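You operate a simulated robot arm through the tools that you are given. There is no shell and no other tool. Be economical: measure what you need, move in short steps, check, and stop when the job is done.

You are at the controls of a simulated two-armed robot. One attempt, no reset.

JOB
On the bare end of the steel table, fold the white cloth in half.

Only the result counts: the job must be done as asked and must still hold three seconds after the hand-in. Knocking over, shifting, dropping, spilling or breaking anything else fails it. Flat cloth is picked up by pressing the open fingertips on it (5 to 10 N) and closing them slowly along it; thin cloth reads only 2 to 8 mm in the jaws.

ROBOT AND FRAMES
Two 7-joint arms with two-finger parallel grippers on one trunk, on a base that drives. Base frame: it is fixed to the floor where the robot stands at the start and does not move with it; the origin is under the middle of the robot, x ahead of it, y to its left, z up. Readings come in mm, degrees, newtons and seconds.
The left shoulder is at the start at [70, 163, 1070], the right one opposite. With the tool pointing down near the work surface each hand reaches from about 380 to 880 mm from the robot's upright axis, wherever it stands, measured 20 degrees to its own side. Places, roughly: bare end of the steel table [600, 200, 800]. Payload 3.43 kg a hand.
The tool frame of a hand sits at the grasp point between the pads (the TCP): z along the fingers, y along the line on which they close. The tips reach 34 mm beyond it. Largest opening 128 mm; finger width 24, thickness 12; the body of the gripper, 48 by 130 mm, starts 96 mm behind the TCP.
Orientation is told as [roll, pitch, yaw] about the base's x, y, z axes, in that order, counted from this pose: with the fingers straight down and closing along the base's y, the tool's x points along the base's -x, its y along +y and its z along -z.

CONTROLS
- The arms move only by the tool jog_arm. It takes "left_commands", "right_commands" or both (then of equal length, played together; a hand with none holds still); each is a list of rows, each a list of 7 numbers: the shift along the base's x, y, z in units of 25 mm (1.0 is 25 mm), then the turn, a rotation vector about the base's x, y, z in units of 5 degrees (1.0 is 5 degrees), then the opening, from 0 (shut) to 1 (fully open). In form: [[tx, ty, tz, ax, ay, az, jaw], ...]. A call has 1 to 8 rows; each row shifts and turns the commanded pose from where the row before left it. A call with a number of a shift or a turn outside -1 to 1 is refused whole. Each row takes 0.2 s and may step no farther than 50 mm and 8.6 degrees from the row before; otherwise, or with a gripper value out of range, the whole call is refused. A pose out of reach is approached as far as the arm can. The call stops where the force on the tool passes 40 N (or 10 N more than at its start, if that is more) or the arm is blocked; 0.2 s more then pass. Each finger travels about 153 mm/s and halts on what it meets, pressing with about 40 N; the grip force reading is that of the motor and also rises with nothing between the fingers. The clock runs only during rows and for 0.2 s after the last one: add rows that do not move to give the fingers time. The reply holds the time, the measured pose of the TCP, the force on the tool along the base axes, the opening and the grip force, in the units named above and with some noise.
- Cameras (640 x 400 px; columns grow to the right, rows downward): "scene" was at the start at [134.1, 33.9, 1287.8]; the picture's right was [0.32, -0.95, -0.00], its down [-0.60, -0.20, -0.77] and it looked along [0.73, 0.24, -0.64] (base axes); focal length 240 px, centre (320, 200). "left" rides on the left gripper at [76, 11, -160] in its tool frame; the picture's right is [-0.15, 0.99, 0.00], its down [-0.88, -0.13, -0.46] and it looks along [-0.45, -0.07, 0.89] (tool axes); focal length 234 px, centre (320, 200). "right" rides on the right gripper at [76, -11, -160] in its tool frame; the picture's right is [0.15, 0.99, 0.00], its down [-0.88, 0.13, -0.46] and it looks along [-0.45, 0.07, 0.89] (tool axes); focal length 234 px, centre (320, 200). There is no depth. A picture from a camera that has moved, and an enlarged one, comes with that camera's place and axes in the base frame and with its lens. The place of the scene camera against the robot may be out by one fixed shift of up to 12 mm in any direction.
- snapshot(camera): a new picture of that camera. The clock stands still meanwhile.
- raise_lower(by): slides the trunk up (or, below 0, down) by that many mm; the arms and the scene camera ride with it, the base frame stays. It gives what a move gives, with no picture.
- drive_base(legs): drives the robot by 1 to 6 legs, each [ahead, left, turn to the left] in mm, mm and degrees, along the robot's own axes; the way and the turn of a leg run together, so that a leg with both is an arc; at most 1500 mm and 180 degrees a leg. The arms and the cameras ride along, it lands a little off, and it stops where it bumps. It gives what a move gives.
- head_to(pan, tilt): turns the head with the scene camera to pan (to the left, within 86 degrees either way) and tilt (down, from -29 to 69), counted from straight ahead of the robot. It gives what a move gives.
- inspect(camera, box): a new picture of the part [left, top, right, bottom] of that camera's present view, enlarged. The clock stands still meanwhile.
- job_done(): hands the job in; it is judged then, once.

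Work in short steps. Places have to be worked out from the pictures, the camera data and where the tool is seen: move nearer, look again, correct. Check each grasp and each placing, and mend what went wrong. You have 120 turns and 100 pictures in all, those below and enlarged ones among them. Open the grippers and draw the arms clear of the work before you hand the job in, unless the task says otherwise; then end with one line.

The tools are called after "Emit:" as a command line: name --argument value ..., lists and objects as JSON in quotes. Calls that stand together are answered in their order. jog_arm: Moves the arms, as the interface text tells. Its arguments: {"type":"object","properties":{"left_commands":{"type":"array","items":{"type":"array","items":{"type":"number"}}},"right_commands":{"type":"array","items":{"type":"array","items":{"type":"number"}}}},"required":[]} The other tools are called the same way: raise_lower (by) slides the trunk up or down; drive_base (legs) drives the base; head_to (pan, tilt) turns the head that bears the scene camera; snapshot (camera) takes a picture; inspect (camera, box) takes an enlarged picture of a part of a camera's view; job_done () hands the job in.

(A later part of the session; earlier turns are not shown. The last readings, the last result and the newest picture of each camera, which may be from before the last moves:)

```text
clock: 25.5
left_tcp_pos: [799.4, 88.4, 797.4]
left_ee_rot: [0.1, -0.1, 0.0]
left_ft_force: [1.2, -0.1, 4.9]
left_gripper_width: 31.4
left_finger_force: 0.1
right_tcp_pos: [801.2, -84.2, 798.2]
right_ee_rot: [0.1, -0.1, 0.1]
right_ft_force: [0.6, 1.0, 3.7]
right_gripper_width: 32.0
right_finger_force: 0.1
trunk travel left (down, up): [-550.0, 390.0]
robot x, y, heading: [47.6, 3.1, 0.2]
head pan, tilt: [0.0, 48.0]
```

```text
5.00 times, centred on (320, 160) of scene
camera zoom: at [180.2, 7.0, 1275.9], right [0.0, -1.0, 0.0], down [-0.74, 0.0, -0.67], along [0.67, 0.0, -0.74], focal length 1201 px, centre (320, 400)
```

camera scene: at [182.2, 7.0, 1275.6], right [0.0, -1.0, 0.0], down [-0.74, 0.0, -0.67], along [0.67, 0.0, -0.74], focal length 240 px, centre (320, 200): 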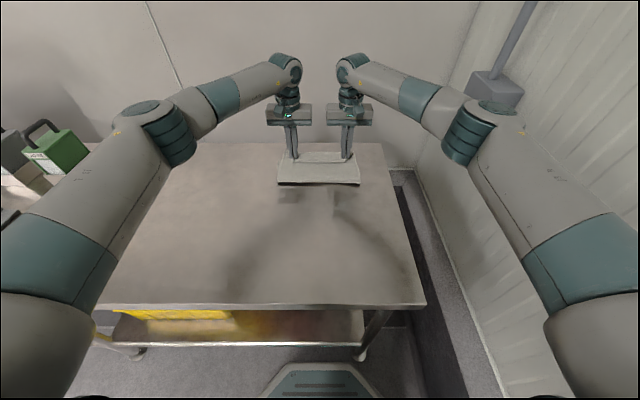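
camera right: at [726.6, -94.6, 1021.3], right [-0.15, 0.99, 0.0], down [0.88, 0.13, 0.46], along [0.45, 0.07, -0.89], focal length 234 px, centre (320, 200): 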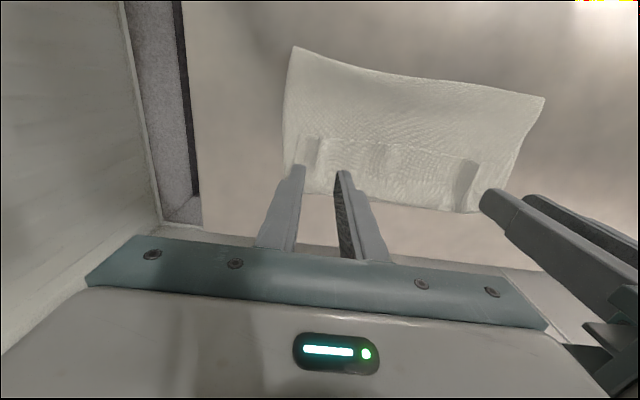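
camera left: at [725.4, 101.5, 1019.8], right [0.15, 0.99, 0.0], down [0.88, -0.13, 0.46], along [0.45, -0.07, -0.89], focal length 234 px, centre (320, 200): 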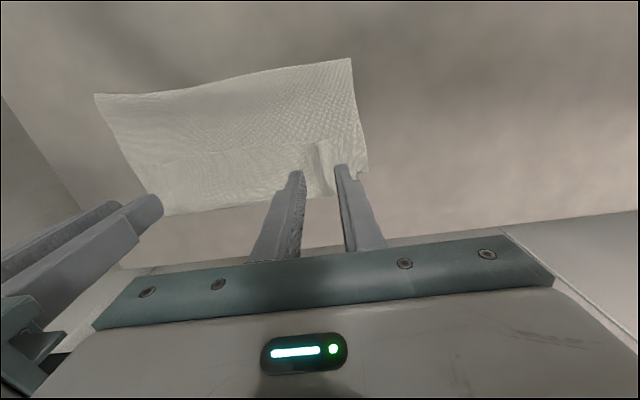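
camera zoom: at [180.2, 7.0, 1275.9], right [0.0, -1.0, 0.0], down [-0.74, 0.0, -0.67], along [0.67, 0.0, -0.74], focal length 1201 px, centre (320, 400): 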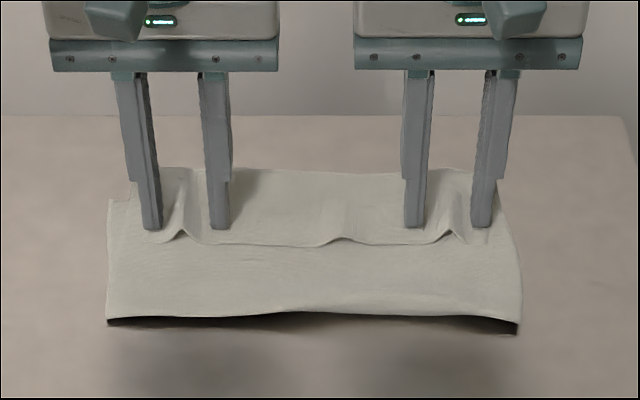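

The ridges sit right between the fingers. I'm closing with slightly more press.

Emit:
jog_arm --left_commands '[[0, 0, -0.02, 0, 0, 0, 0.21], [0, 0, 0, 0, 0, 0, 0.17], [0, 0, 0, 0, 0, 0, 0.13], [0, 0, 0, 0, 0, 0, 0.09], [0, 0, 0, 0, 0, 0, 0.05], [0, 0, 0, 0, 0, 0, 0.02], [0, 0, 0, 0, 0, 0, 0], [0, 0, 0, 0, 0, 0, 0]]' --right_commands '[[0, 0, -0.02, 0, 0, 0, 0.21], [0, 0, 0, 0, 0, 0, 0.17], [0, 0, 0, 0, 0, 0, 0.13], [0, 0, 0, 0, 0, 0, 0.09], [0, 0, 0, 0, 0, 0, 0.05], [0, 0, 0, 0, 0, 0, 0.02], [0, 0, 0, 0, 0, 0, 0], [0, 0, 0, 0, 0, 0, 0]]'

```text
clock: 27.3
left_tcp_pos: [799.0, 87.6, 796.7]
left_ee_rot: [-0.1, -0.1, -0.1]
left_ft_force: [0.4, -11.4, 5.6]
left_gripper_width: 2.2
left_finger_force: 37.3
right_tcp_pos: [801.6, -82.3, 797.7]
right_ee_rot: [0.1, -0.1, 0.0]
right_ft_force: [-1.0, 11.1, 6.7]
right_gripper_width: 2.2
right_finger_force: 37.5
trunk travel left (down, up): [-550.0, 390.0]
robot x, y, heading: [46.6, -3.1, -0.3]
head pan, tilt: [0.0, 48.0]
```

Gripped at 2.2 mm. Going back along the arc to the midpoint to let the lower half lie flat again.

Emit:
jog_arm --left_commands '[[0, 0, 1, 0, 0, 0, 0], [-0.5, 0, 1, 0, 0, 0, 0], [-1, 0, 0.8, 0, 0, 0, 0], [-1, 0, 0.6, 0, 0, 0, 0], [-1, 0, 0.4, 0, 0, 0, 0], [-1, 0, 0.2, 0, 0, 0, 0], [-1, 0, 0, 0, 0, 0, 0], [-1, 0, 0, 0, 0, 0, 0]]' --right_commands '[[0, 0, 1, 0, 0, 0, 0], [-0.5, 0, 1, 0, 0, 0, 0], [-1, 0, 0.8, 0, 0, 0, 0], [-1, 0, 0.6, 0, 0, 0, 0], [-1, 0, 0.4, 0, 0, 0, 0], [-1, 0, 0.2, 0, 0, 0, 0], [-1, 0, 0, 0, 0, 0, 0], [-1, 0, 0, 0, 0, 0, 0]]'

Emit:
inspect --camera "scene" --box '[240, 100, 400, 200]'

Emit:
snapshot --camera "left"

```text
clock: 29.1
left_tcp_pos: [638.2, 89.0, 898.1]
left_ee_rot: [0.0, -0.2, 0.0]
left_ft_force: [0.7, -16.1, -0.4]
left_gripper_width: 2.3
left_finger_force: 37.7
right_tcp_pos: [639.1, -83.9, 898.9]
right_ee_rot: [0.0, 0.0, 0.1]
right_ft_force: [-1.4, 16.9, -0.3]
right_gripper_width: 2.2
right_finger_force: 37.5
trunk travel left (down, up): [-550.0, 390.0]
robot x, y, heading: [48.5, -1.6, -0.1]
head pan, tilt: [0.0, 48.0]
```

```text
4.00 times, centred on (320, 150) of scene
camera zoom: at [180.2, 7.0, 1275.8], right [0.0, -1.0, 0.0], down [-0.74, 0.0, -0.67], along [0.67, 0.0, -0.74], focal length 960 px, centre (320, 400)
```

zoom: 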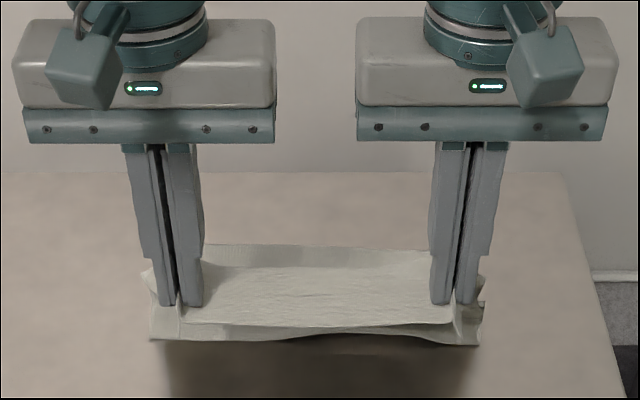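

```text
64 pictures are left
camera left: at [562.7, 99.7, 1056.4], right [0.14, 0.99, 0.0], down [0.88, -0.13, 0.46], along [0.45, -0.07, -0.89], focal length 234 px, centre (320, 200)
```

left: 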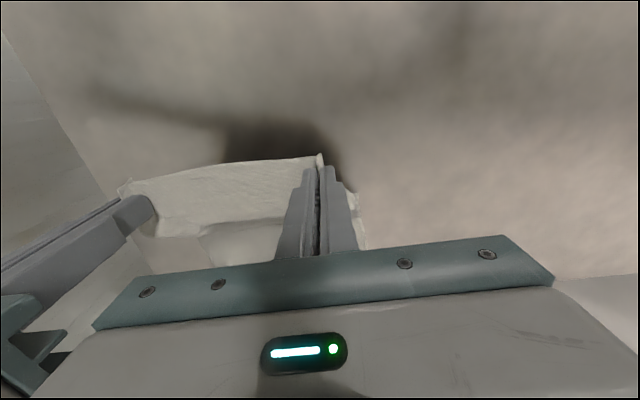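

The lower half is still lifted near the fold, so I'm going further back to lay it flat before the second carry.

Emit:
jog_arm --left_commands '[[-1, 0, -0.3, 0, 0, 0, 0], [-1, 0, -0.5, 0, 0, 0, 0], [-1, 0, -0.7, 0, 0, 0, 0], [-1, 0, -0.9, 0, 0, 0, 0], [-0.9, 0, -0.7, 0, 0, 0, 0], [0, 0, -0.5, 0, 0, 0, 0], [0, 0, 0, 0, 0, 0, 0]]' --right_commands '[[-1, 0, -0.3, 0, 0, 0, 0], [-1, 0, -0.5, 0, 0, 0, 0], [-1, 0, -0.7, 0, 0, 0, 0], [-1, 0, -0.9, 0, 0, 0, 0], [-0.9, 0, -0.7, 0, 0, 0, 0], [0, 0, -0.5, 0, 0, 0, 0], [0, 0, 0, 0, 0, 0, 0]]'

Emit:
snapshot --camera "scene"

Emit:
inspect --camera "scene" --box '[224, 130, 416, 250]'

```text
clock: 30.7
left_tcp_pos: [514.3, 89.3, 807.7]
left_ee_rot: [0.0, -0.1, 0.0]
left_ft_force: [1.5, -19.3, 0.0]
left_gripper_width: 2.5
left_finger_force: 37.1
right_tcp_pos: [516.0, -83.7, 806.0]
right_ee_rot: [0.0, 0.0, 0.0]
right_ft_force: [-1.0, 19.2, -0.5]
right_gripper_width: 2.3
right_finger_force: 37.0
trunk travel left (down, up): [-550.0, 390.0]
robot x, y, heading: [49.9, -1.0, 0.3]
head pan, tilt: [0.0, 48.0]
```

```text
63 pictures are left
camera scene: at [180.7, 7.0, 1275.7], right [0.0, -1.0, 0.0], down [-0.74, 0.0, -0.67], along [0.67, 0.0, -0.74], focal length 240 px, centre (320, 200)
```

scene: 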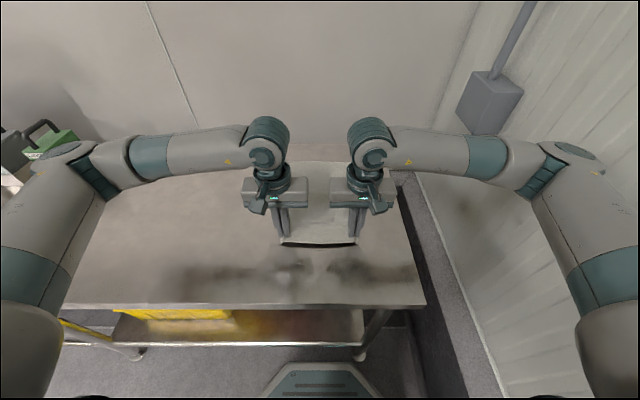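

```text
3.33 times, centred on (320, 190) of scene
camera zoom: at [180.7, 7.0, 1275.7], right [0.0, -1.0, 0.0], down [-0.74, 0.0, -0.67], along [0.67, 0.0, -0.74], focal length 800 px, centre (320, 233)
```

zoom: 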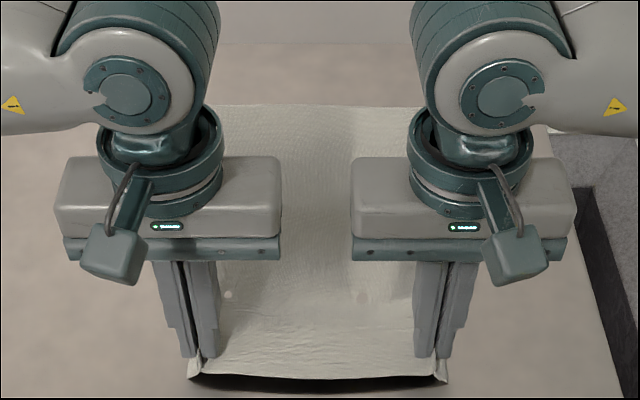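

Far edge is now at about x≈825 and flat. Second carry: a higher arc, ending at TCP x≈775 with the tips about 40 mm up.

Emit:
jog_arm --left_commands '[[0.1, 0, 0.9, 0, 0, 0, 0], [0.3, 0, 0.9, 0, 0, 0, 0], [0.5, 0, 0.9, 0, 0, 0, 0], [0.8, 0, 0.7, 0, 0, 0, 0], [1, 0, 0.5, 0, 0, 0, 0], [1, 0, 0.4, 0, 0, 0, 0], [1, 0, 0.2, 0, 0, 0, 0], [1, 0, 0, 0, 0, 0, 0]]' --right_commands '[[0.1, 0, 0.9, 0, 0, 0, 0], [0.3, 0, 0.9, 0, 0, 0, 0], [0.5, 0, 0.9, 0, 0, 0, 0], [0.8, 0, 0.7, 0, 0, 0, 0], [1, 0, 0.5, 0, 0, 0, 0], [1, 0, 0.4, 0, 0, 0, 0], [1, 0, 0.2, 0, 0, 0, 0], [1, 0, 0, 0, 0, 0, 0]]'

Emit:
jog_arm --left_commands '[[1, 0, -0.2, 0, 0, 0, 0], [1, 0, -0.4, 0, 0, 0, 0], [1, 0, -0.6, 0, 0, 0, 0], [0.9, 0, -0.8, 0, 0, 0, 0], [0.8, 0, -0.8, 0, 0, 0, 0], [0, 0, -0.6, 0, 0, 0, 0], [0, 0, 0, 0, 0, 0, 0]]' --right_commands '[[1, 0, -0.2, 0, 0, 0, 0], [1, 0, -0.4, 0, 0, 0, 0], [1, 0, -0.6, 0, 0, 0, 0], [0.9, 0, -0.8, 0, 0, 0, 0], [0.8, 0, -0.8, 0, 0, 0, 0], [0, 0, -0.6, 0, 0, 0, 0], [0, 0, 0, 0, 0, 0, 0]]'

Emit:
inspect --camera "scene" --box '[240, 110, 400, 210]'

Emit:
snapshot --camera "left"

```text
clock: 32.5
left_tcp_pos: [658.6, 89.0, 918.2]
left_ee_rot: [0.0, 0.2, 0.1]
left_ft_force: [0.5, -13.0, -0.9]
left_gripper_width: 2.3
left_finger_force: 37.2
right_tcp_pos: [660.4, -81.9, 918.2]
right_ee_rot: [0.0, 0.1, 0.1]
right_ft_force: [-0.5, 12.5, -0.1]
right_gripper_width: 2.3
right_finger_force: 36.9
trunk travel left (down, up): [-550.0, 390.0]
robot x, y, heading: [48.1, 0.4, -0.1]
head pan, tilt: [0.0, 48.0]
```

```text
clock: 34.1
left_tcp_pos: [775.1, 88.7, 833.9]
left_ee_rot: [-0.1, 0.1, 0.0]
left_ft_force: [1.3, -9.4, -0.7]
left_gripper_width: 2.5
left_finger_force: 37.6
right_tcp_pos: [777.0, -81.1, 833.1]
right_ee_rot: [0.1, 0.0, 0.0]
right_ft_force: [-0.8, 9.6, 0.2]
right_gripper_width: 2.6
right_finger_force: 36.9
trunk travel left (down, up): [-550.0, 390.0]
robot x, y, heading: [46.5, -2.9, -0.2]
head pan, tilt: [0.0, 48.0]
```

```text
4.00 times, centred on (320, 160) of scene
camera zoom: at [181.0, 7.0, 1275.7], right [0.0, -1.0, 0.0], down [-0.74, 0.0, -0.67], along [0.67, 0.0, -0.74], focal length 960 px, centre (320, 360)
```

zoom: 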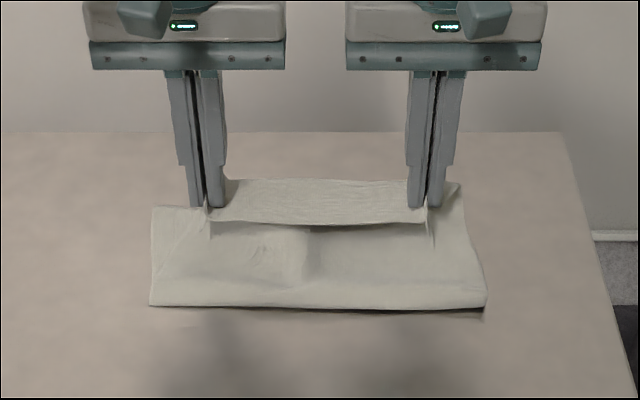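

```text
60 pictures are left
camera left: at [701.3, 99.5, 992.2], right [0.15, 0.99, 0.0], down [0.88, -0.13, 0.46], along [0.45, -0.07, -0.89], focal length 234 px, centre (320, 200)
```

left: 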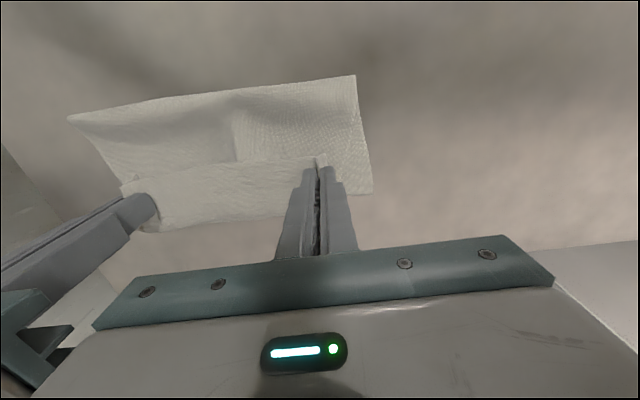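

The material lengths don't add up, so I need a closer look before releasing.

Emit:
inspect --camera "scene" --box '[272, 140, 368, 200]'

Emit:
snapshot --camera "right"

Emit:
inspect --camera "left" --box '[60, 50, 400, 262]'

```text
6.67 times, centred on (320, 170) of scene
camera zoom: at [181.0, 7.0, 1275.7], right [0.0, -1.0, 0.0], down [-0.74, 0.0, -0.67], along [0.67, 0.0, -0.74], focal length 1601 px, centre (320, 400)
```

zoom: 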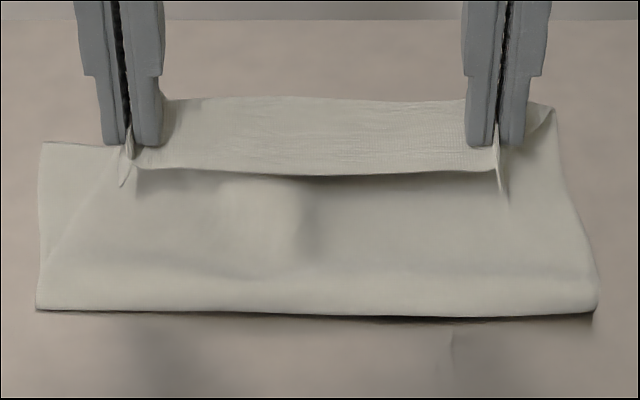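

```text
58 pictures are left
camera right: at [700.3, -92.7, 992.9], right [-0.15, 0.99, 0.0], down [0.88, 0.13, 0.46], along [0.45, 0.07, -0.89], focal length 234 px, centre (320, 200)
```

right: 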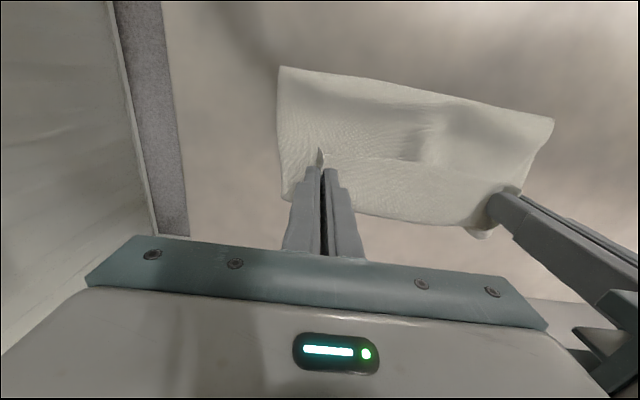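

```text
1.88 times, centred on (230, 156) of left
camera zoom: at [701.3, 99.5, 992.2], right [0.15, 0.99, 0.0], down [0.88, -0.13, 0.46], along [0.45, -0.07, -0.89], focal length 441 px, centre (489, 283)
```

zoom: 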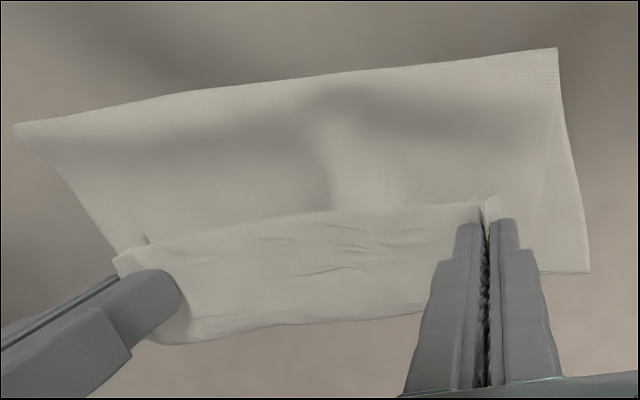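

The lower sheet peels up ahead of the fold because the carry is high. I'll go back low, then re-carry at about 35 mm tip height so the fold rolls to the middle.

Emit:
jog_arm --left_commands '[[-1, 0, 0.4, 0, 0, 0, 0], [-1, 0, 0.4, 0, 0, 0, 0], [-1, 0, 0.2, 0, 0, 0, 0], [-1, 0, 0, 0, 0, 0, 0], [-1, 0, 0, 0, 0, 0, 0], [-1, 0, -0.2, 0, 0, 0, 0], [-1, 0, -0.4, 0, 0, 0, 0], [-1, 0, -0.4, 0, 0, 0, 0]]' --right_commands '[[-1, 0, 0.4, 0, 0, 0, 0], [-1, 0, 0.4, 0, 0, 0, 0], [-1, 0, 0.2, 0, 0, 0, 0], [-1, 0, 0, 0, 0, 0, 0], [-1, 0, 0, 0, 0, 0, 0], [-1, 0, -0.2, 0, 0, 0, 0], [-1, 0, -0.4, 0, 0, 0, 0], [-1, 0, -0.4, 0, 0, 0, 0]]'

Emit:
jog_arm --left_commands '[[-1, 0, -0.4, 0, 0, 0, 0], [-1, 0, -0.6, 0, 0, 0, 0], [-0.5, 0, -0.1, 0, 0, 0, 0], [-0.3, 0, 0, 0, 0, 0, 0]]' --right_commands '[[-1, 0, -0.4, 0, 0, 0, 0], [-1, 0, -0.6, 0, 0, 0, 0], [-0.5, 0, -0.1, 0, 0, 0, 0], [-0.3, 0, 0, 0, 0, 0, 0]]'

Emit:
snapshot --camera "scene"

Emit:
snapshot --camera "left"

```text
clock: 35.9
left_tcp_pos: [574.3, 88.3, 835.6]
left_ee_rot: [-0.1, 0.0, 0.0]
left_ft_force: [1.0, -17.3, 0.0]
left_gripper_width: 2.4
left_finger_force: 37.4
right_tcp_pos: [575.4, -83.7, 835.0]
right_ee_rot: [0.1, -0.1, 0.1]
right_ft_force: [-1.5, 16.9, 0.0]
right_gripper_width: 2.8
right_finger_force: 37.2
trunk travel left (down, up): [-550.0, 390.0]
robot x, y, heading: [50.1, 5.5, 0.1]
head pan, tilt: [0.0, 48.0]
```

```text
clock: 36.9
left_tcp_pos: [505.1, 87.6, 808.5]
left_ee_rot: [0.0, 0.0, 0.1]
left_ft_force: [1.0, -20.7, 0.0]
left_gripper_width: 2.6
left_finger_force: 36.8
right_tcp_pos: [506.3, -83.8, 807.4]
right_ee_rot: [0.1, 0.0, -0.1]
right_ft_force: [-1.8, 19.7, -1.0]
right_gripper_width: 2.3
right_finger_force: 37.0
trunk travel left (down, up): [-550.0, 390.0]
robot x, y, heading: [48.6, 1.5, 0.1]
head pan, tilt: [0.0, 48.0]
```

```text
56 pictures are left
camera scene: at [181.1, 7.0, 1275.7], right [0.0, -1.0, 0.0], down [-0.74, 0.0, -0.67], along [0.67, 0.0, -0.74], focal length 240 px, centre (320, 200)
```

scene: 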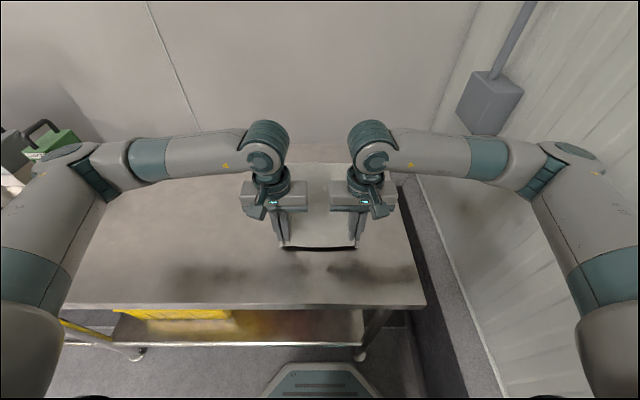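

```text
55 pictures are left
camera left: at [429.8, 100.6, 966.2], right [0.15, 0.99, 0.0], down [0.88, -0.13, 0.46], along [0.45, -0.07, -0.89], focal length 234 px, centre (320, 200)
```

left: 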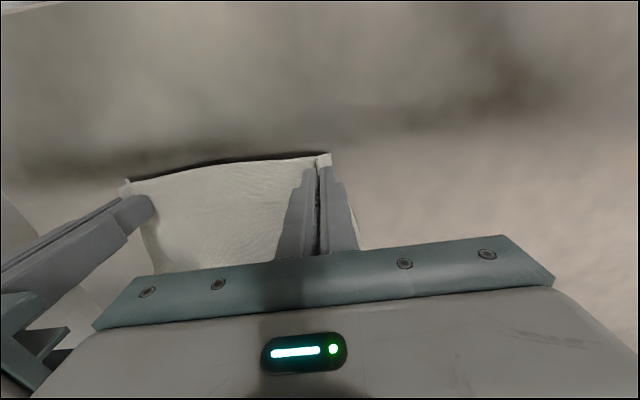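

Emit:
inspect --camera "scene" --box '[240, 130, 400, 260]'

```text
3.08 times, centred on (320, 195) of scene
camera zoom: at [181.1, 7.0, 1275.7], right [0.0, -1.0, 0.0], down [-0.74, 0.0, -0.67], along [0.67, 0.0, -0.74], focal length 739 px, centre (320, 215)
```

zoom: 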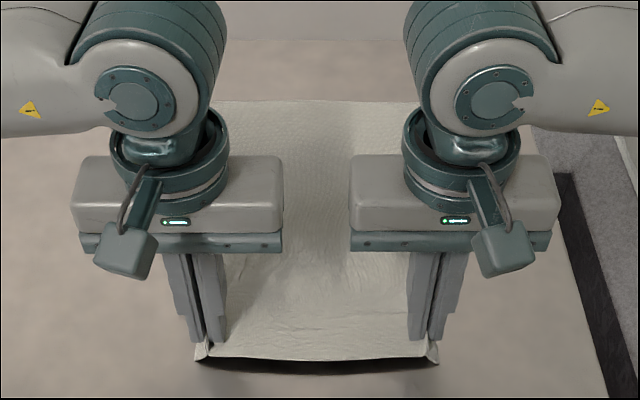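

Far edge at x≈817. Rolling the edge over low (tips ≈45 mm up) to TCP x≈738.

Emit:
jog_arm --left_commands '[[0.1, 0, 0.8, 0, 0, 0, 0], [0.6, 0, 0.5, 0, 0, 0, 0], [0.8, 0, 0, 0, 0, 0, 0], [0.8, 0, 0, 0, 0, 0, 0], [0.8, 0, 0, 0, 0, 0, 0], [0.8, 0, 0, 0, 0, 0, 0], [0.8, 0, 0, 0, 0, 0, 0], [0.8, 0, 0, 0, 0, 0, 0]]' --right_commands '[[0.1, 0, 0.8, 0, 0, 0, 0], [0.6, 0, 0.5, 0, 0, 0, 0], [0.8, 0, 0, 0, 0, 0, 0], [0.8, 0, 0, 0, 0, 0, 0], [0.8, 0, 0, 0, 0, 0, 0], [0.8, 0, 0, 0, 0, 0, 0], [0.8, 0, 0, 0, 0, 0, 0], [0.8, 0, 0, 0, 0, 0, 0]]'

Emit:
jog_arm --left_commands '[[0.8, 0, 0, 0, 0, 0, 0], [0.8, 0, 0, 0, 0, 0, 0], [0.8, 0, -0.1, 0, 0, 0, 0], [0.8, 0, -0.1, 0, 0, 0, 0], [0.6, 0, -0.2, 0, 0, 0, 0], [0, 0, -0.4, 0, 0, 0, 0], [0, 0, 0, 0, 0, 0, 0]]' --right_commands '[[0.8, 0, 0, 0, 0, 0, 0], [0.8, 0, 0, 0, 0, 0, 0], [0.8, 0, -0.1, 0, 0, 0, 0], [0.8, 0, -0.1, 0, 0, 0, 0], [0.6, 0, -0.2, 0, 0, 0, 0], [0, 0, -0.4, 0, 0, 0, 0], [0, 0, 0, 0, 0, 0, 0]]'

Emit:
inspect --camera "scene" --box '[240, 110, 400, 210]'

Emit:
snapshot --camera "left"

```text
clock: 38.7
left_tcp_pos: [643.3, 88.1, 838.0]
left_ee_rot: [-0.1, 0.1, -0.1]
left_ft_force: [0.4, -18.6, 0.0]
left_gripper_width: 2.7
left_finger_force: 37.4
right_tcp_pos: [645.0, -84.9, 838.8]
right_ee_rot: [0.0, 0.2, 0.0]
right_ft_force: [-0.2, 19.3, -0.5]
right_gripper_width: 2.4
right_finger_force: 37.0
trunk travel left (down, up): [-550.0, 390.0]
robot x, y, heading: [48.8, 0.7, -0.3]
head pan, tilt: [0.0, 48.0]
```

```text
clock: 40.3
left_tcp_pos: [737.3, 87.7, 818.8]
left_ee_rot: [0.1, 0.0, 0.1]
left_ft_force: [0.0, -14.5, -0.9]
left_gripper_width: 2.5
left_finger_force: 37.1
right_tcp_pos: [740.6, -83.7, 818.6]
right_ee_rot: [0.1, -0.1, 0.0]
right_ft_force: [-0.5, 14.4, 0.7]
right_gripper_width: 2.3
right_finger_force: 36.8
trunk travel left (down, up): [-550.0, 390.0]
robot x, y, heading: [50.4, 0.9, 0.1]
head pan, tilt: [0.0, 48.0]
```

```text
4.00 times, centred on (320, 160) of scene
camera zoom: at [181.0, 7.0, 1275.7], right [0.0, -1.0, 0.0], down [-0.74, 0.0, -0.67], along [0.67, 0.0, -0.74], focal length 960 px, centre (320, 360)
```

zoom: 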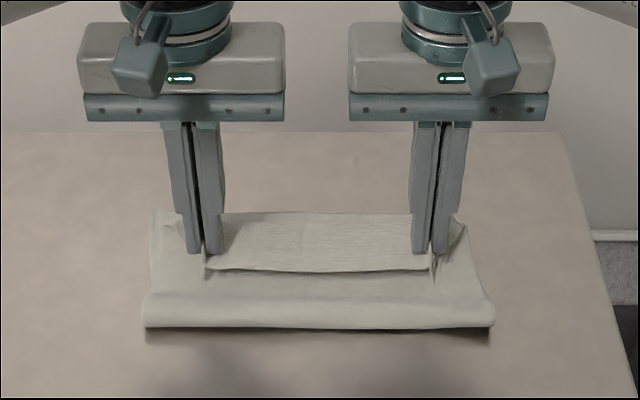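

```text
52 pictures are left
camera left: at [662.5, 99.3, 977.9], right [0.15, 0.99, 0.0], down [0.88, -0.13, 0.46], along [0.45, -0.07, -0.89], focal length 234 px, centre (320, 200)
```

left: 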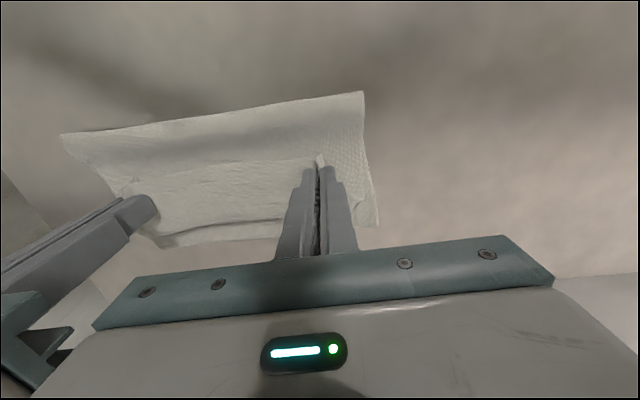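

The low roll works, with the fold now a round loop at x≈676. Balancing says the edge should come back about 35 mm, so I'm rolling back and checking.

Emit:
jog_arm --left_commands '[[-0.7, 0, 0, 0, 0, 0, 0], [-0.7, 0, 0, 0, 0, 0, 0], [0, 0, -0.2, 0, 0, 0, 0], [0, 0, 0, 0, 0, 0, 0]]' --right_commands '[[-0.7, 0, 0, 0, 0, 0, 0], [-0.7, 0, 0, 0, 0, 0, 0], [0, 0, -0.2, 0, 0, 0, 0], [0, 0, 0, 0, 0, 0, 0]]'

Emit:
inspect --camera "scene" --box '[240, 110, 400, 210]'

Emit:
snapshot --camera "left"

```text
clock: 41.3
left_tcp_pos: [702.3, 87.1, 814.9]
left_ee_rot: [-0.1, -0.1, 0.1]
left_ft_force: [-0.1, -12.7, 0.3]
left_gripper_width: 2.7
left_finger_force: 37.8
right_tcp_pos: [703.4, -83.8, 814.7]
right_ee_rot: [0.0, 0.0, 0.0]
right_ft_force: [-0.6, 12.0, -0.2]
right_gripper_width: 2.1
right_finger_force: 36.9
trunk travel left (down, up): [-550.0, 390.0]
robot x, y, heading: [48.8, -2.3, -0.0]
head pan, tilt: [0.0, 48.0]
```

```text
4.00 times, centred on (320, 160) of scene
camera zoom: at [180.7, 6.9, 1275.7], right [0.0, -1.0, 0.0], down [-0.74, 0.0, -0.67], along [0.67, 0.0, -0.74], focal length 960 px, centre (320, 360)
```

zoom: 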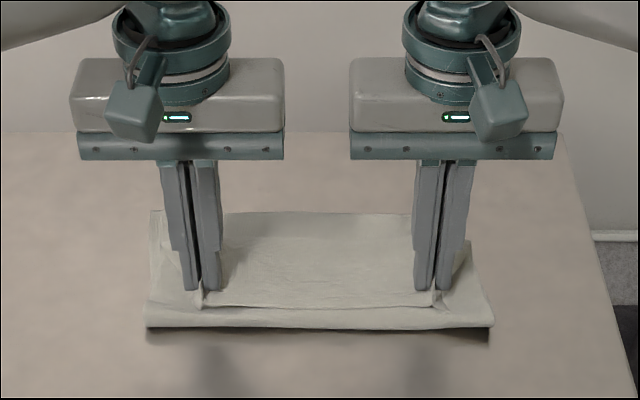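

```text
50 pictures are left
camera left: at [628.1, 98.9, 972.5], right [0.14, 0.99, 0.0], down [0.88, -0.13, 0.46], along [0.45, -0.07, -0.89], focal length 234 px, centre (320, 200)
```

left: 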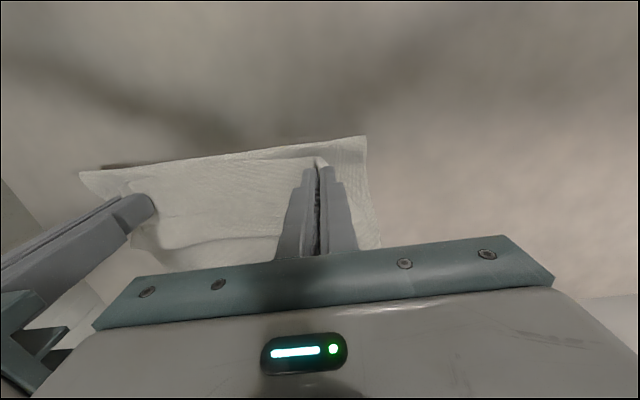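

The fold stays stuck and only the flap grows. I'll unroll again and make a shorter low roll, to TCP x≈695.

Emit:
jog_arm --left_commands '[[-0.9, 0, 0.8, 0, 0, 0, 0], [-1, 0, 0.3, 0, 0, 0, 0], [-1, 0, 0, 0, 0, 0, 0], [-1, 0, 0, 0, 0, 0, 0], [-1, 0, -0.2, 0, 0, 0, 0], [-1, 0, -0.4, 0, 0, 0, 0], [-1, 0, -0.4, 0, 0, 0, 0], [-0.8, 0, -0.3, 0, 0, 0, 0]]' --right_commands '[[-0.9, 0, 0.8, 0, 0, 0, 0], [-1, 0, 0.3, 0, 0, 0, 0], [-1, 0, 0, 0, 0, 0, 0], [-1, 0, 0, 0, 0, 0, 0], [-1, 0, -0.2, 0, 0, 0, 0], [-1, 0, -0.4, 0, 0, 0, 0], [-1, 0, -0.4, 0, 0, 0, 0], [-0.8, 0, -0.3, 0, 0, 0, 0]]'

Emit:
jog_arm --left_commands '[[0.2, 0, 0.7, 0, 0, 0, 0], [0.8, 0, 0.4, 0, 0, 0, 0], [0.8, 0, 0, 0, 0, 0, 0], [0.8, 0, 0, 0, 0, 0, 0], [0.8, 0, 0, 0, 0, 0, 0], [0.8, 0, -0.1, 0, 0, 0, 0], [0.8, 0, -0.2, 0, 0, 0, 0], [0.8, 0, -0.2, 0, 0, 0, 0]]' --right_commands '[[0.2, 0, 0.7, 0, 0, 0, 0], [0.8, 0, 0.4, 0, 0, 0, 0], [0.8, 0, 0, 0, 0, 0, 0], [0.8, 0, 0, 0, 0, 0, 0], [0.8, 0, 0, 0, 0, 0, 0], [0.8, 0, -0.1, 0, 0, 0, 0], [0.8, 0, -0.2, 0, 0, 0, 0], [0.8, 0, -0.2, 0, 0, 0, 0]]'

Emit:
inspect --camera "scene" --box '[240, 110, 400, 210]'

Emit:
snapshot --camera "left"

```text
clock: 43.1
left_tcp_pos: [508.7, 88.7, 809.4]
left_ee_rot: [-0.1, 0.0, 0.1]
left_ft_force: [0.8, -18.6, 0.1]
left_gripper_width: 2.5
left_finger_force: 37.1
right_tcp_pos: [508.7, -83.0, 809.4]
right_ee_rot: [0.1, 0.0, 0.1]
right_ft_force: [-1.0, 18.6, -0.2]
right_gripper_width: 2.0
right_finger_force: 36.8
trunk travel left (down, up): [-550.0, 390.0]
robot x, y, heading: [50.4, -3.1, 0.2]
head pan, tilt: [0.0, 48.0]
```

```text
clock: 44.9
left_tcp_pos: [654.7, 88.4, 823.3]
left_ee_rot: [0.0, 0.1, 0.1]
left_ft_force: [1.3, -15.7, -0.1]
left_gripper_width: 2.5
left_finger_force: 37.6
right_tcp_pos: [657.6, -82.8, 823.1]
right_ee_rot: [0.0, 0.1, 0.1]
right_ft_force: [-0.3, 16.5, 0.0]
right_gripper_width: 2.4
right_finger_force: 37.4
trunk travel left (down, up): [-550.0, 390.0]
robot x, y, heading: [49.4, -2.4, 0.1]
head pan, tilt: [0.0, 48.0]
```

```text
4.00 times, centred on (320, 160) of scene
camera zoom: at [181.8, 7.1, 1275.6], right [0.0, -1.0, 0.0], down [-0.74, 0.0, -0.67], along [0.67, 0.0, -0.74], focal length 960 px, centre (320, 360)
```

zoom: 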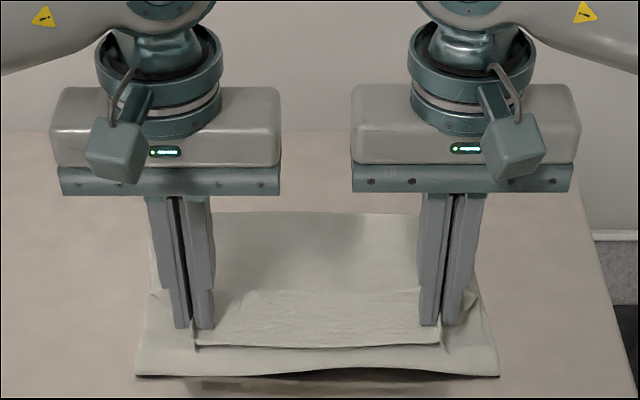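

```text
48 pictures are left
camera left: at [580.3, 100.0, 981.9], right [0.15, 0.99, 0.0], down [0.88, -0.13, 0.45], along [0.45, -0.07, -0.89], focal length 234 px, centre (320, 200)
```

left: 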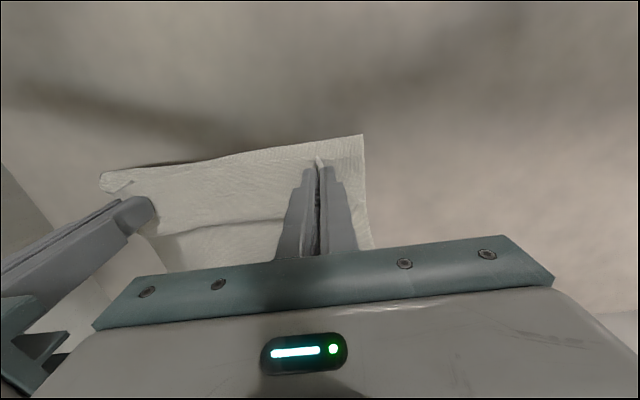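

Fold is at about 633 and should end near 650. Rolling forward another 30 mm.

Emit:
jog_arm --left_commands '[[0.6, 0, 0, 0, 0, 0, 0], [0.6, 0, 0, 0, 0, 0, 0], [0, 0, 0, 0, 0, 0, 0]]' --right_commands '[[0.6, 0, 0, 0, 0, 0, 0], [0.6, 0, 0, 0, 0, 0, 0], [0, 0, 0, 0, 0, 0, 0]]'

Emit:
inspect --camera "scene" --box '[240, 110, 400, 210]'

Emit:
snapshot --camera "left"

```text
clock: 45.7
left_tcp_pos: [683.9, 87.5, 824.2]
left_ee_rot: [0.0, 0.1, 0.0]
left_ft_force: [0.5, -16.7, 0.6]
left_gripper_width: 2.5
left_finger_force: 37.6
right_tcp_pos: [686.9, -83.7, 824.8]
right_ee_rot: [0.0, 0.0, 0.1]
right_ft_force: [-0.2, 16.4, -0.5]
right_gripper_width: 2.7
right_finger_force: 37.2
trunk travel left (down, up): [-550.0, 390.0]
robot x, y, heading: [47.0, -0.7, -0.1]
head pan, tilt: [0.0, 48.0]
```

```text
4.00 times, centred on (320, 160) of scene
camera zoom: at [181.0, 7.0, 1275.7], right [0.0, -1.0, 0.0], down [-0.74, 0.0, -0.67], along [0.67, 0.0, -0.74], focal length 960 px, centre (320, 360)
```

zoom: 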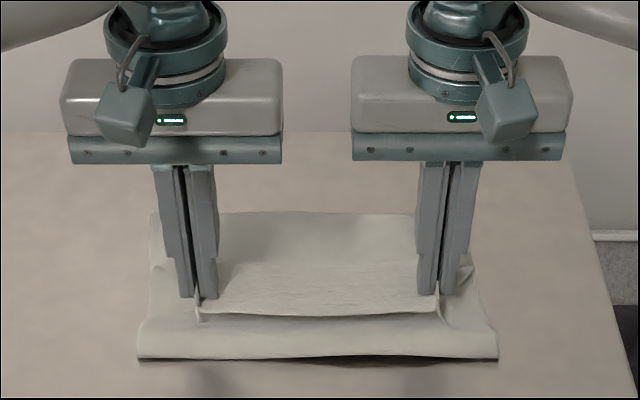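

```text
46 pictures are left
camera left: at [610.1, 99.4, 982.6], right [0.15, 0.99, 0.0], down [0.88, -0.13, 0.46], along [0.45, -0.07, -0.89], focal length 234 px, centre (320, 200)
```

left: 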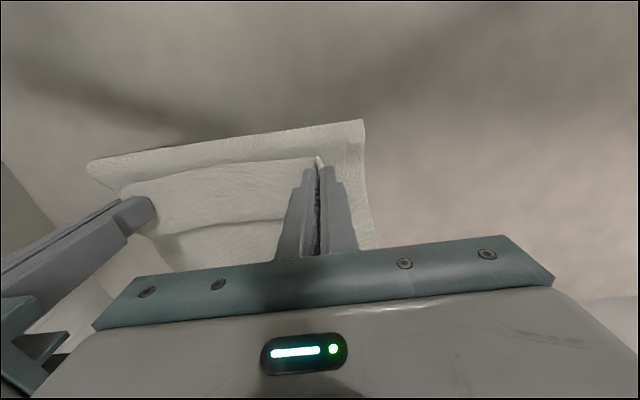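

Fold is at x≈648, right where it should be. I'm releasing here with the strip still raised, then lifting straight up.

Emit:
jog_arm --left_commands '[[0, 0, 0, 0, 0, 0, 0.15], [0, 0, 0, 0, 0, 0, 0.3], [0, 0, 0.6, 0, 0, 0, 0.3], [0, 0, 1, 0, 0, 0, 0.3], [0, 0, 1, 0, 0, 0, 0.3]]' --right_commands '[[0, 0, 0, 0, 0, 0, 0.15], [0, 0, 0, 0, 0, 0, 0.3], [0, 0, 0.6, 0, 0, 0, 0.3], [0, 0, 1, 0, 0, 0, 0.3], [0, 0, 1, 0, 0, 0, 0.3]]'

Emit:
inspect --camera "scene" --box '[240, 110, 400, 210]'

Emit:
snapshot --camera "left"

```text
clock: 46.9
left_tcp_pos: [683.9, 87.7, 888.6]
left_ee_rot: [-0.1, 0.0, 0.1]
left_ft_force: [0.3, -0.3, -0.9]
left_gripper_width: 38.5
left_finger_force: 0.0
right_tcp_pos: [686.6, -84.2, 889.4]
right_ee_rot: [-0.1, 0.1, 0.1]
right_ft_force: [-0.7, 0.6, -0.2]
right_gripper_width: 38.4
right_finger_force: 0.1
trunk travel left (down, up): [-550.0, 390.0]
robot x, y, heading: [48.9, 4.9, -0.0]
head pan, tilt: [0.0, 48.0]
```

```text
4.00 times, centred on (320, 160) of scene
camera zoom: at [180.3, 7.0, 1275.7], right [0.0, -1.0, 0.0], down [-0.74, 0.0, -0.67], along [0.67, 0.0, -0.74], focal length 960 px, centre (320, 360)
```

zoom: 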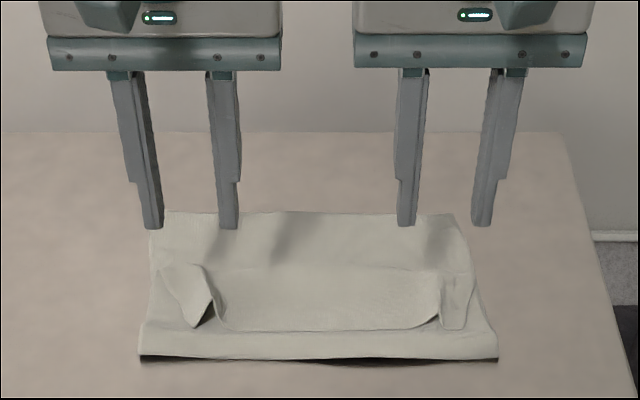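

```text
44 pictures are left
camera left: at [609.3, 98.0, 1047.3], right [0.14, 0.99, 0.0], down [0.88, -0.13, 0.46], along [0.45, -0.07, -0.89], focal length 234 px, centre (320, 200)
```

left: 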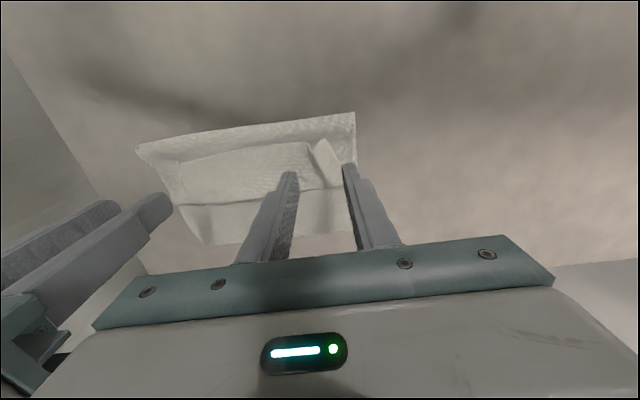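

The fold line is right, but a 55 mm flap (the old near edge) is still turned back toward me, edge at x≈671, crease at ≈725. I'll try to unroll it by pressing lightly on the flap with closed fingertips and sliding it toward +x.

Emit:
jog_arm --left_commands '[[0.2, -0.7, 0, 0, 0, 0, 0], [0, 0, -1, 0, 0, 0, 0], [0, 0, -1, 0, 0, 0, 0], [0, 0, -0.9, 0, 0, 0, 0], [0, 0, -0.4, 0, 0, 0, 0], [0, 0, -0.2, 0, 0, 0, 0], [0, 0, 0, 0, 0, 0, 0]]' --right_commands '[[0.1, 0.56, 0, 0, 0, 0, 0], [0, 0, -1, 0, 0, 0, 0], [0, 0, -1, 0, 0, 0, 0], [0, 0, -0.9, 0, 0, 0, 0], [0, 0, -0.4, 0, 0, 0, 0], [0, 0, -0.2, 0, 0, 0, 0], [0, 0, 0, 0, 0, 0, 0]]'

Emit:
inspect --camera "scene" --box '[240, 110, 400, 210]'

```text
clock: 48.5
left_tcp_pos: [689.6, 71.6, 801.8]
left_ee_rot: [0.0, 0.0, 0.1]
left_ft_force: [-0.8, 0.3, 0.2]
left_gripper_width: 0.3
left_finger_force: 33.2
right_tcp_pos: [688.6, -69.7, 800.9]
right_ee_rot: [-0.1, 0.0, 0.0]
right_ft_force: [-0.1, 0.2, -0.1]
right_gripper_width: 0.0
right_finger_force: 33.2
trunk travel left (down, up): [-550.0, 390.0]
robot x, y, heading: [51.3, 2.3, -0.0]
head pan, tilt: [0.0, 48.0]
```

```text
4.00 times, centred on (320, 160) of scene
camera zoom: at [181.0, 7.0, 1275.7], right [0.0, -1.0, 0.0], down [-0.74, 0.0, -0.67], along [0.67, 0.0, -0.74], focal length 960 px, centre (320, 360)
```

zoom: 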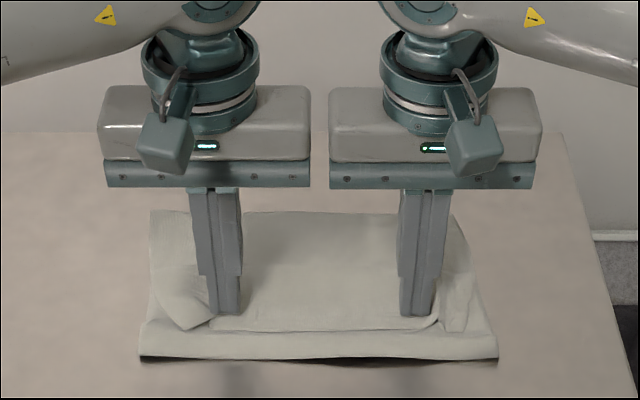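

Tips are just over the flap near its edge. Pressing a little and dragging +x by 60 mm.

Emit:
jog_arm --left_commands '[[0, 0, -0.12, 0, 0, 0, 0], [0.4, 0, -0.02, 0, 0, 0, 0], [0.4, 0, 0, 0, 0, 0, 0], [0.4, 0, 0, 0, 0, 0, 0], [0.4, 0, 0, 0, 0, 0, 0], [0.4, 0, 0, 0, 0, 0, 0], [0.4, 0, 0, 0, 0, 0, 0]]' --right_commands '[[0, 0, -0.1, 0, 0, 0, 0], [0.4, 0, -0.02, 0, 0, 0, 0], [0.4, 0, 0, 0, 0, 0, 0], [0.4, 0, 0, 0, 0, 0, 0], [0.4, 0, 0, 0, 0, 0, 0], [0.4, 0, 0, 0, 0, 0, 0], [0.4, 0, 0, 0, 0, 0, 0]]'

Emit:
inspect --camera "scene" --box '[240, 110, 400, 210]'

Emit:
snapshot --camera "left"

```text
clock: 50.1
left_tcp_pos: [750.6, 70.8, 798.8]
left_ee_rot: [0.0, 0.0, 0.1]
left_ft_force: [-0.1, -0.8, 0.6]
left_gripper_width: 0.1
left_finger_force: 32.9
right_tcp_pos: [748.5, -68.9, 798.3]
right_ee_rot: [0.0, 0.0, 0.0]
right_ft_force: [0.5, 1.1, 0.2]
right_gripper_width: 0.0
right_finger_force: 33.6
trunk travel left (down, up): [-550.0, 390.0]
robot x, y, heading: [49.0, 2.6, 0.0]
head pan, tilt: [0.0, 48.0]
```

```text
4.00 times, centred on (320, 160) of scene
camera zoom: at [181.2, 7.0, 1275.7], right [0.0, -1.0, 0.0], down [-0.74, 0.0, -0.67], along [0.67, 0.0, -0.74], focal length 960 px, centre (320, 360)
```

zoom: 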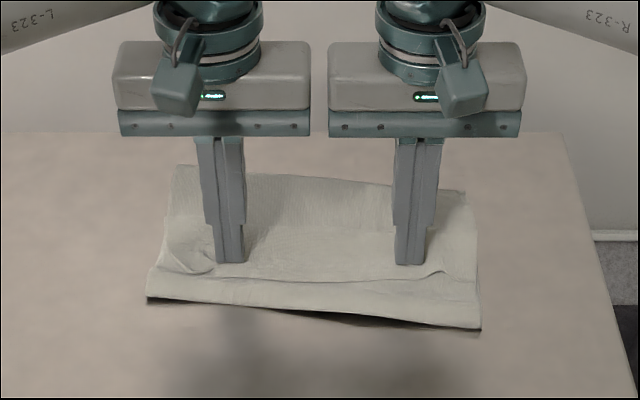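

```text
41 pictures are left
camera left: at [676.3, 82.6, 956.6], right [0.15, 0.99, 0.0], down [0.88, -0.13, 0.46], along [0.45, -0.07, -0.89], focal length 234 px, centre (320, 200)
```

left: 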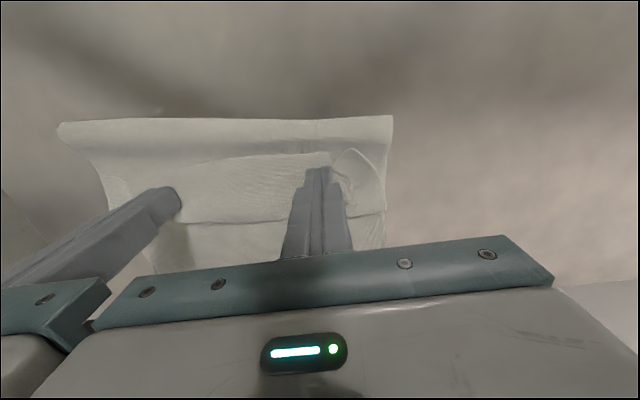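

The whole stack slid together, so cloth on cloth grips better than cloth on steel. I'm dragging it back the same way, then lifting to look.

Emit:
jog_arm --left_commands '[[-0.5, 0, -0.02, 0, 0, 0, 0], [-0.5, 0, 0, 0, 0, 0, 0], [-0.5, 0, 0, 0, 0, 0, 0], [-0.3, 0, 0, 0, 0, 0, 0], [0, 0, 1, 0, 0, 0, 0], [0, 0.3, 1, 0, 0, 0, 0], [0, 0.6, 1, 0, 0, 0, 0], [0, 1, 1, 0, 0, 0, 0.2]]' --right_commands '[[-0.5, 0, -0.02, 0, 0, 0, 0], [-0.7, 0, 0, 0, 0, 0, 0], [-0.3, 0, 0, 0, 0, 0, 0], [0, 0, 0, 0, 0, 0, 0], [0, 0, 1, 0, 0, 0, 0], [0, -0.3, 1, 0, 0, 0, 0], [0, -0.6, 1, 0, 0, 0, 0], [0, -1, 1, 0, 0, 0, 0.2]]'

Emit:
jog_arm --left_commands '[[0, 1, 0, 0, 0, 0, 0.2], [0, 1, 0, 0, 0, 0, 0.2], [0, 1, 0, 0, 0, 0, 0.2], [0, 1, 0, 0, 0, 0, 0.2], [0, 1, 0, 0, 0, 0, 0.2]]' --right_commands '[[0, -1, 0, 0, 0, 0, 0.2], [0, -1, 0, 0, 0, 0, 0.2], [0, -1, 0, 0, 0, 0, 0.2], [0, -1, 0, 0, 0, 0, 0.2], [0, -1, 0, 0, 0, 0, 0.2]]'

Emit:
inspect --camera "scene" --box '[240, 120, 400, 220]'

Emit:
snapshot --camera "left"

```text
clock: 51.9
left_tcp_pos: [703.4, 118.3, 897.2]
left_ee_rot: [-0.1, 0.0, 0.1]
left_ft_force: [0.3, 0.4, 0.2]
left_gripper_width: 25.5
left_finger_force: 0.2
right_tcp_pos: [711.0, -116.3, 900.0]
right_ee_rot: [0.0, -0.2, 0.1]
right_ft_force: [0.1, 0.4, 0.5]
right_gripper_width: 25.7
right_finger_force: 0.1
trunk travel left (down, up): [-550.0, 390.0]
robot x, y, heading: [49.4, 0.9, 0.0]
head pan, tilt: [0.0, 48.0]
```

```text
clock: 53.1
left_tcp_pos: [708.0, 254.9, 893.2]
left_ee_rot: [-0.3, 0.2, 0.3]
left_ft_force: [-0.1, -0.9, 0.4]
left_gripper_width: 25.5
left_finger_force: 0.0
right_tcp_pos: [715.4, -229.6, 897.1]
right_ee_rot: [-0.4, 0.2, 0.7]
right_ft_force: [-0.2, -0.7, 0.6]
right_gripper_width: 25.7
right_finger_force: 0.0
trunk travel left (down, up): [-550.0, 390.0]
robot x, y, heading: [48.1, 1.0, 0.4]
head pan, tilt: [0.0, 48.0]
```

```text
4.00 times, centred on (320, 170) of scene
camera zoom: at [186.0, 17.7, 1275.2], right [0.01, -1.0, 0.01], down [-0.75, -0.01, -0.67], along [0.67, 0.0, -0.75], focal length 960 px, centre (320, 320)
```

zoom: 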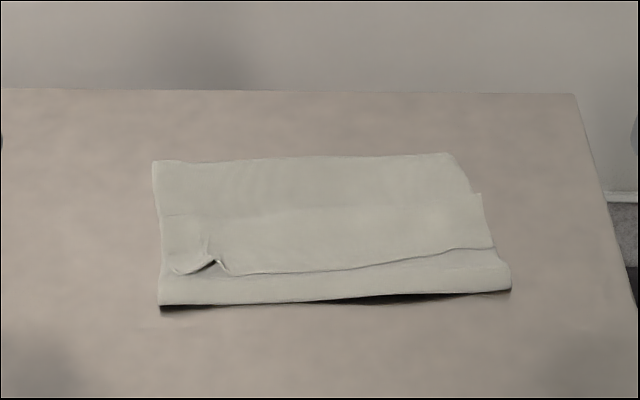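

```text
39 pictures are left
camera left: at [634.0, 266.6, 1051.9], right [0.14, 0.99, -0.01], down [0.88, -0.12, 0.45], along [0.45, -0.07, -0.89], focal length 234 px, centre (320, 200)
```

left: 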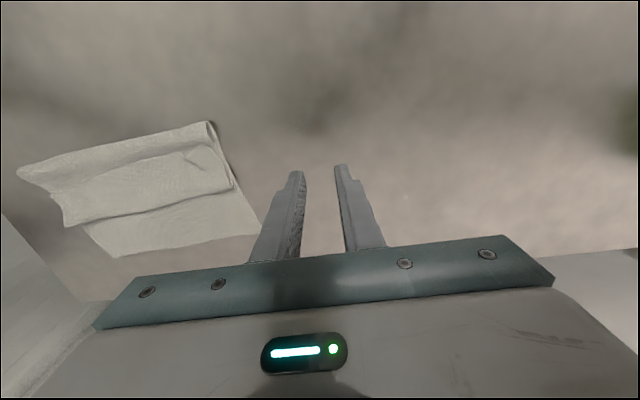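

State now: fold ≈663, far edge ≈828, flap edge ≈692–720 with crease ≈763. Only the flap still has to be turned over to +x. Plan: the left hand lifts the flap by its ridge near (703, 95), then the right hand's fingers push it over from behind. First I'm moving the left hand over the ridge.

Emit:
jog_arm --left_commands '[[0, -1, 0, 0, 0, 0, 0.35], [0, -1, 0, 0, 0, 0, 0.35], [0, -1, -0.2, 0, 0, 0, 0.35], [0, -1, -0.4, 0, 0, 0, 0.35], [0, -1, -0.4, 0, 0, 0, 0.35], [0, -1, -0.5, 0, 0, 0, 0.35], [0, -0.4, -0.5, 0, 0, 0, 0.35]]'

Emit:
inspect --camera "left" --box '[160, 80, 480, 280]'

Emit:
inspect --camera "scene" --box '[240, 120, 400, 220]'

```text
clock: 54.7
left_tcp_pos: [709.7, 93.3, 842.1]
left_ee_rot: [-0.5, 0.3, 0.3]
left_ft_force: [0.4, 0.2, -0.2]
left_gripper_width: 44.7
left_finger_force: 0.0
right_tcp_pos: [716.2, -231.4, 895.3]
right_ee_rot: [-0.5, 0.4, 0.4]
right_ft_force: [-0.2, -0.6, 0.2]
right_gripper_width: 25.6
right_finger_force: 0.0
trunk travel left (down, up): [-550.0, 390.0]
robot x, y, heading: [50.2, 1.3, 0.3]
head pan, tilt: [0.0, 48.0]
```

```text
2.00 times, centred on (320, 180) of left
camera zoom: at [635.7, 105.5, 1001.3], right [0.14, 0.99, -0.01], down [0.88, -0.12, 0.45], along [0.45, -0.07, -0.89], focal length 468 px, centre (320, 240)
```

zoom: 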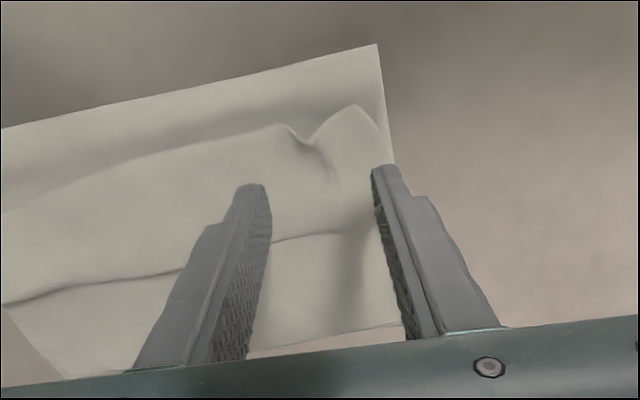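

```text
4.00 times, centred on (320, 170) of scene
camera zoom: at [186.3, 18.0, 1274.9], right [0.0, -1.0, 0.01], down [-0.75, -0.01, -0.67], along [0.67, 0.0, -0.75], focal length 960 px, centre (320, 320)
```

zoom: 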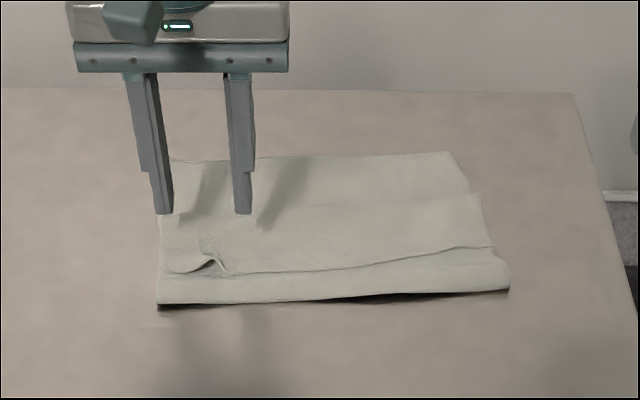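

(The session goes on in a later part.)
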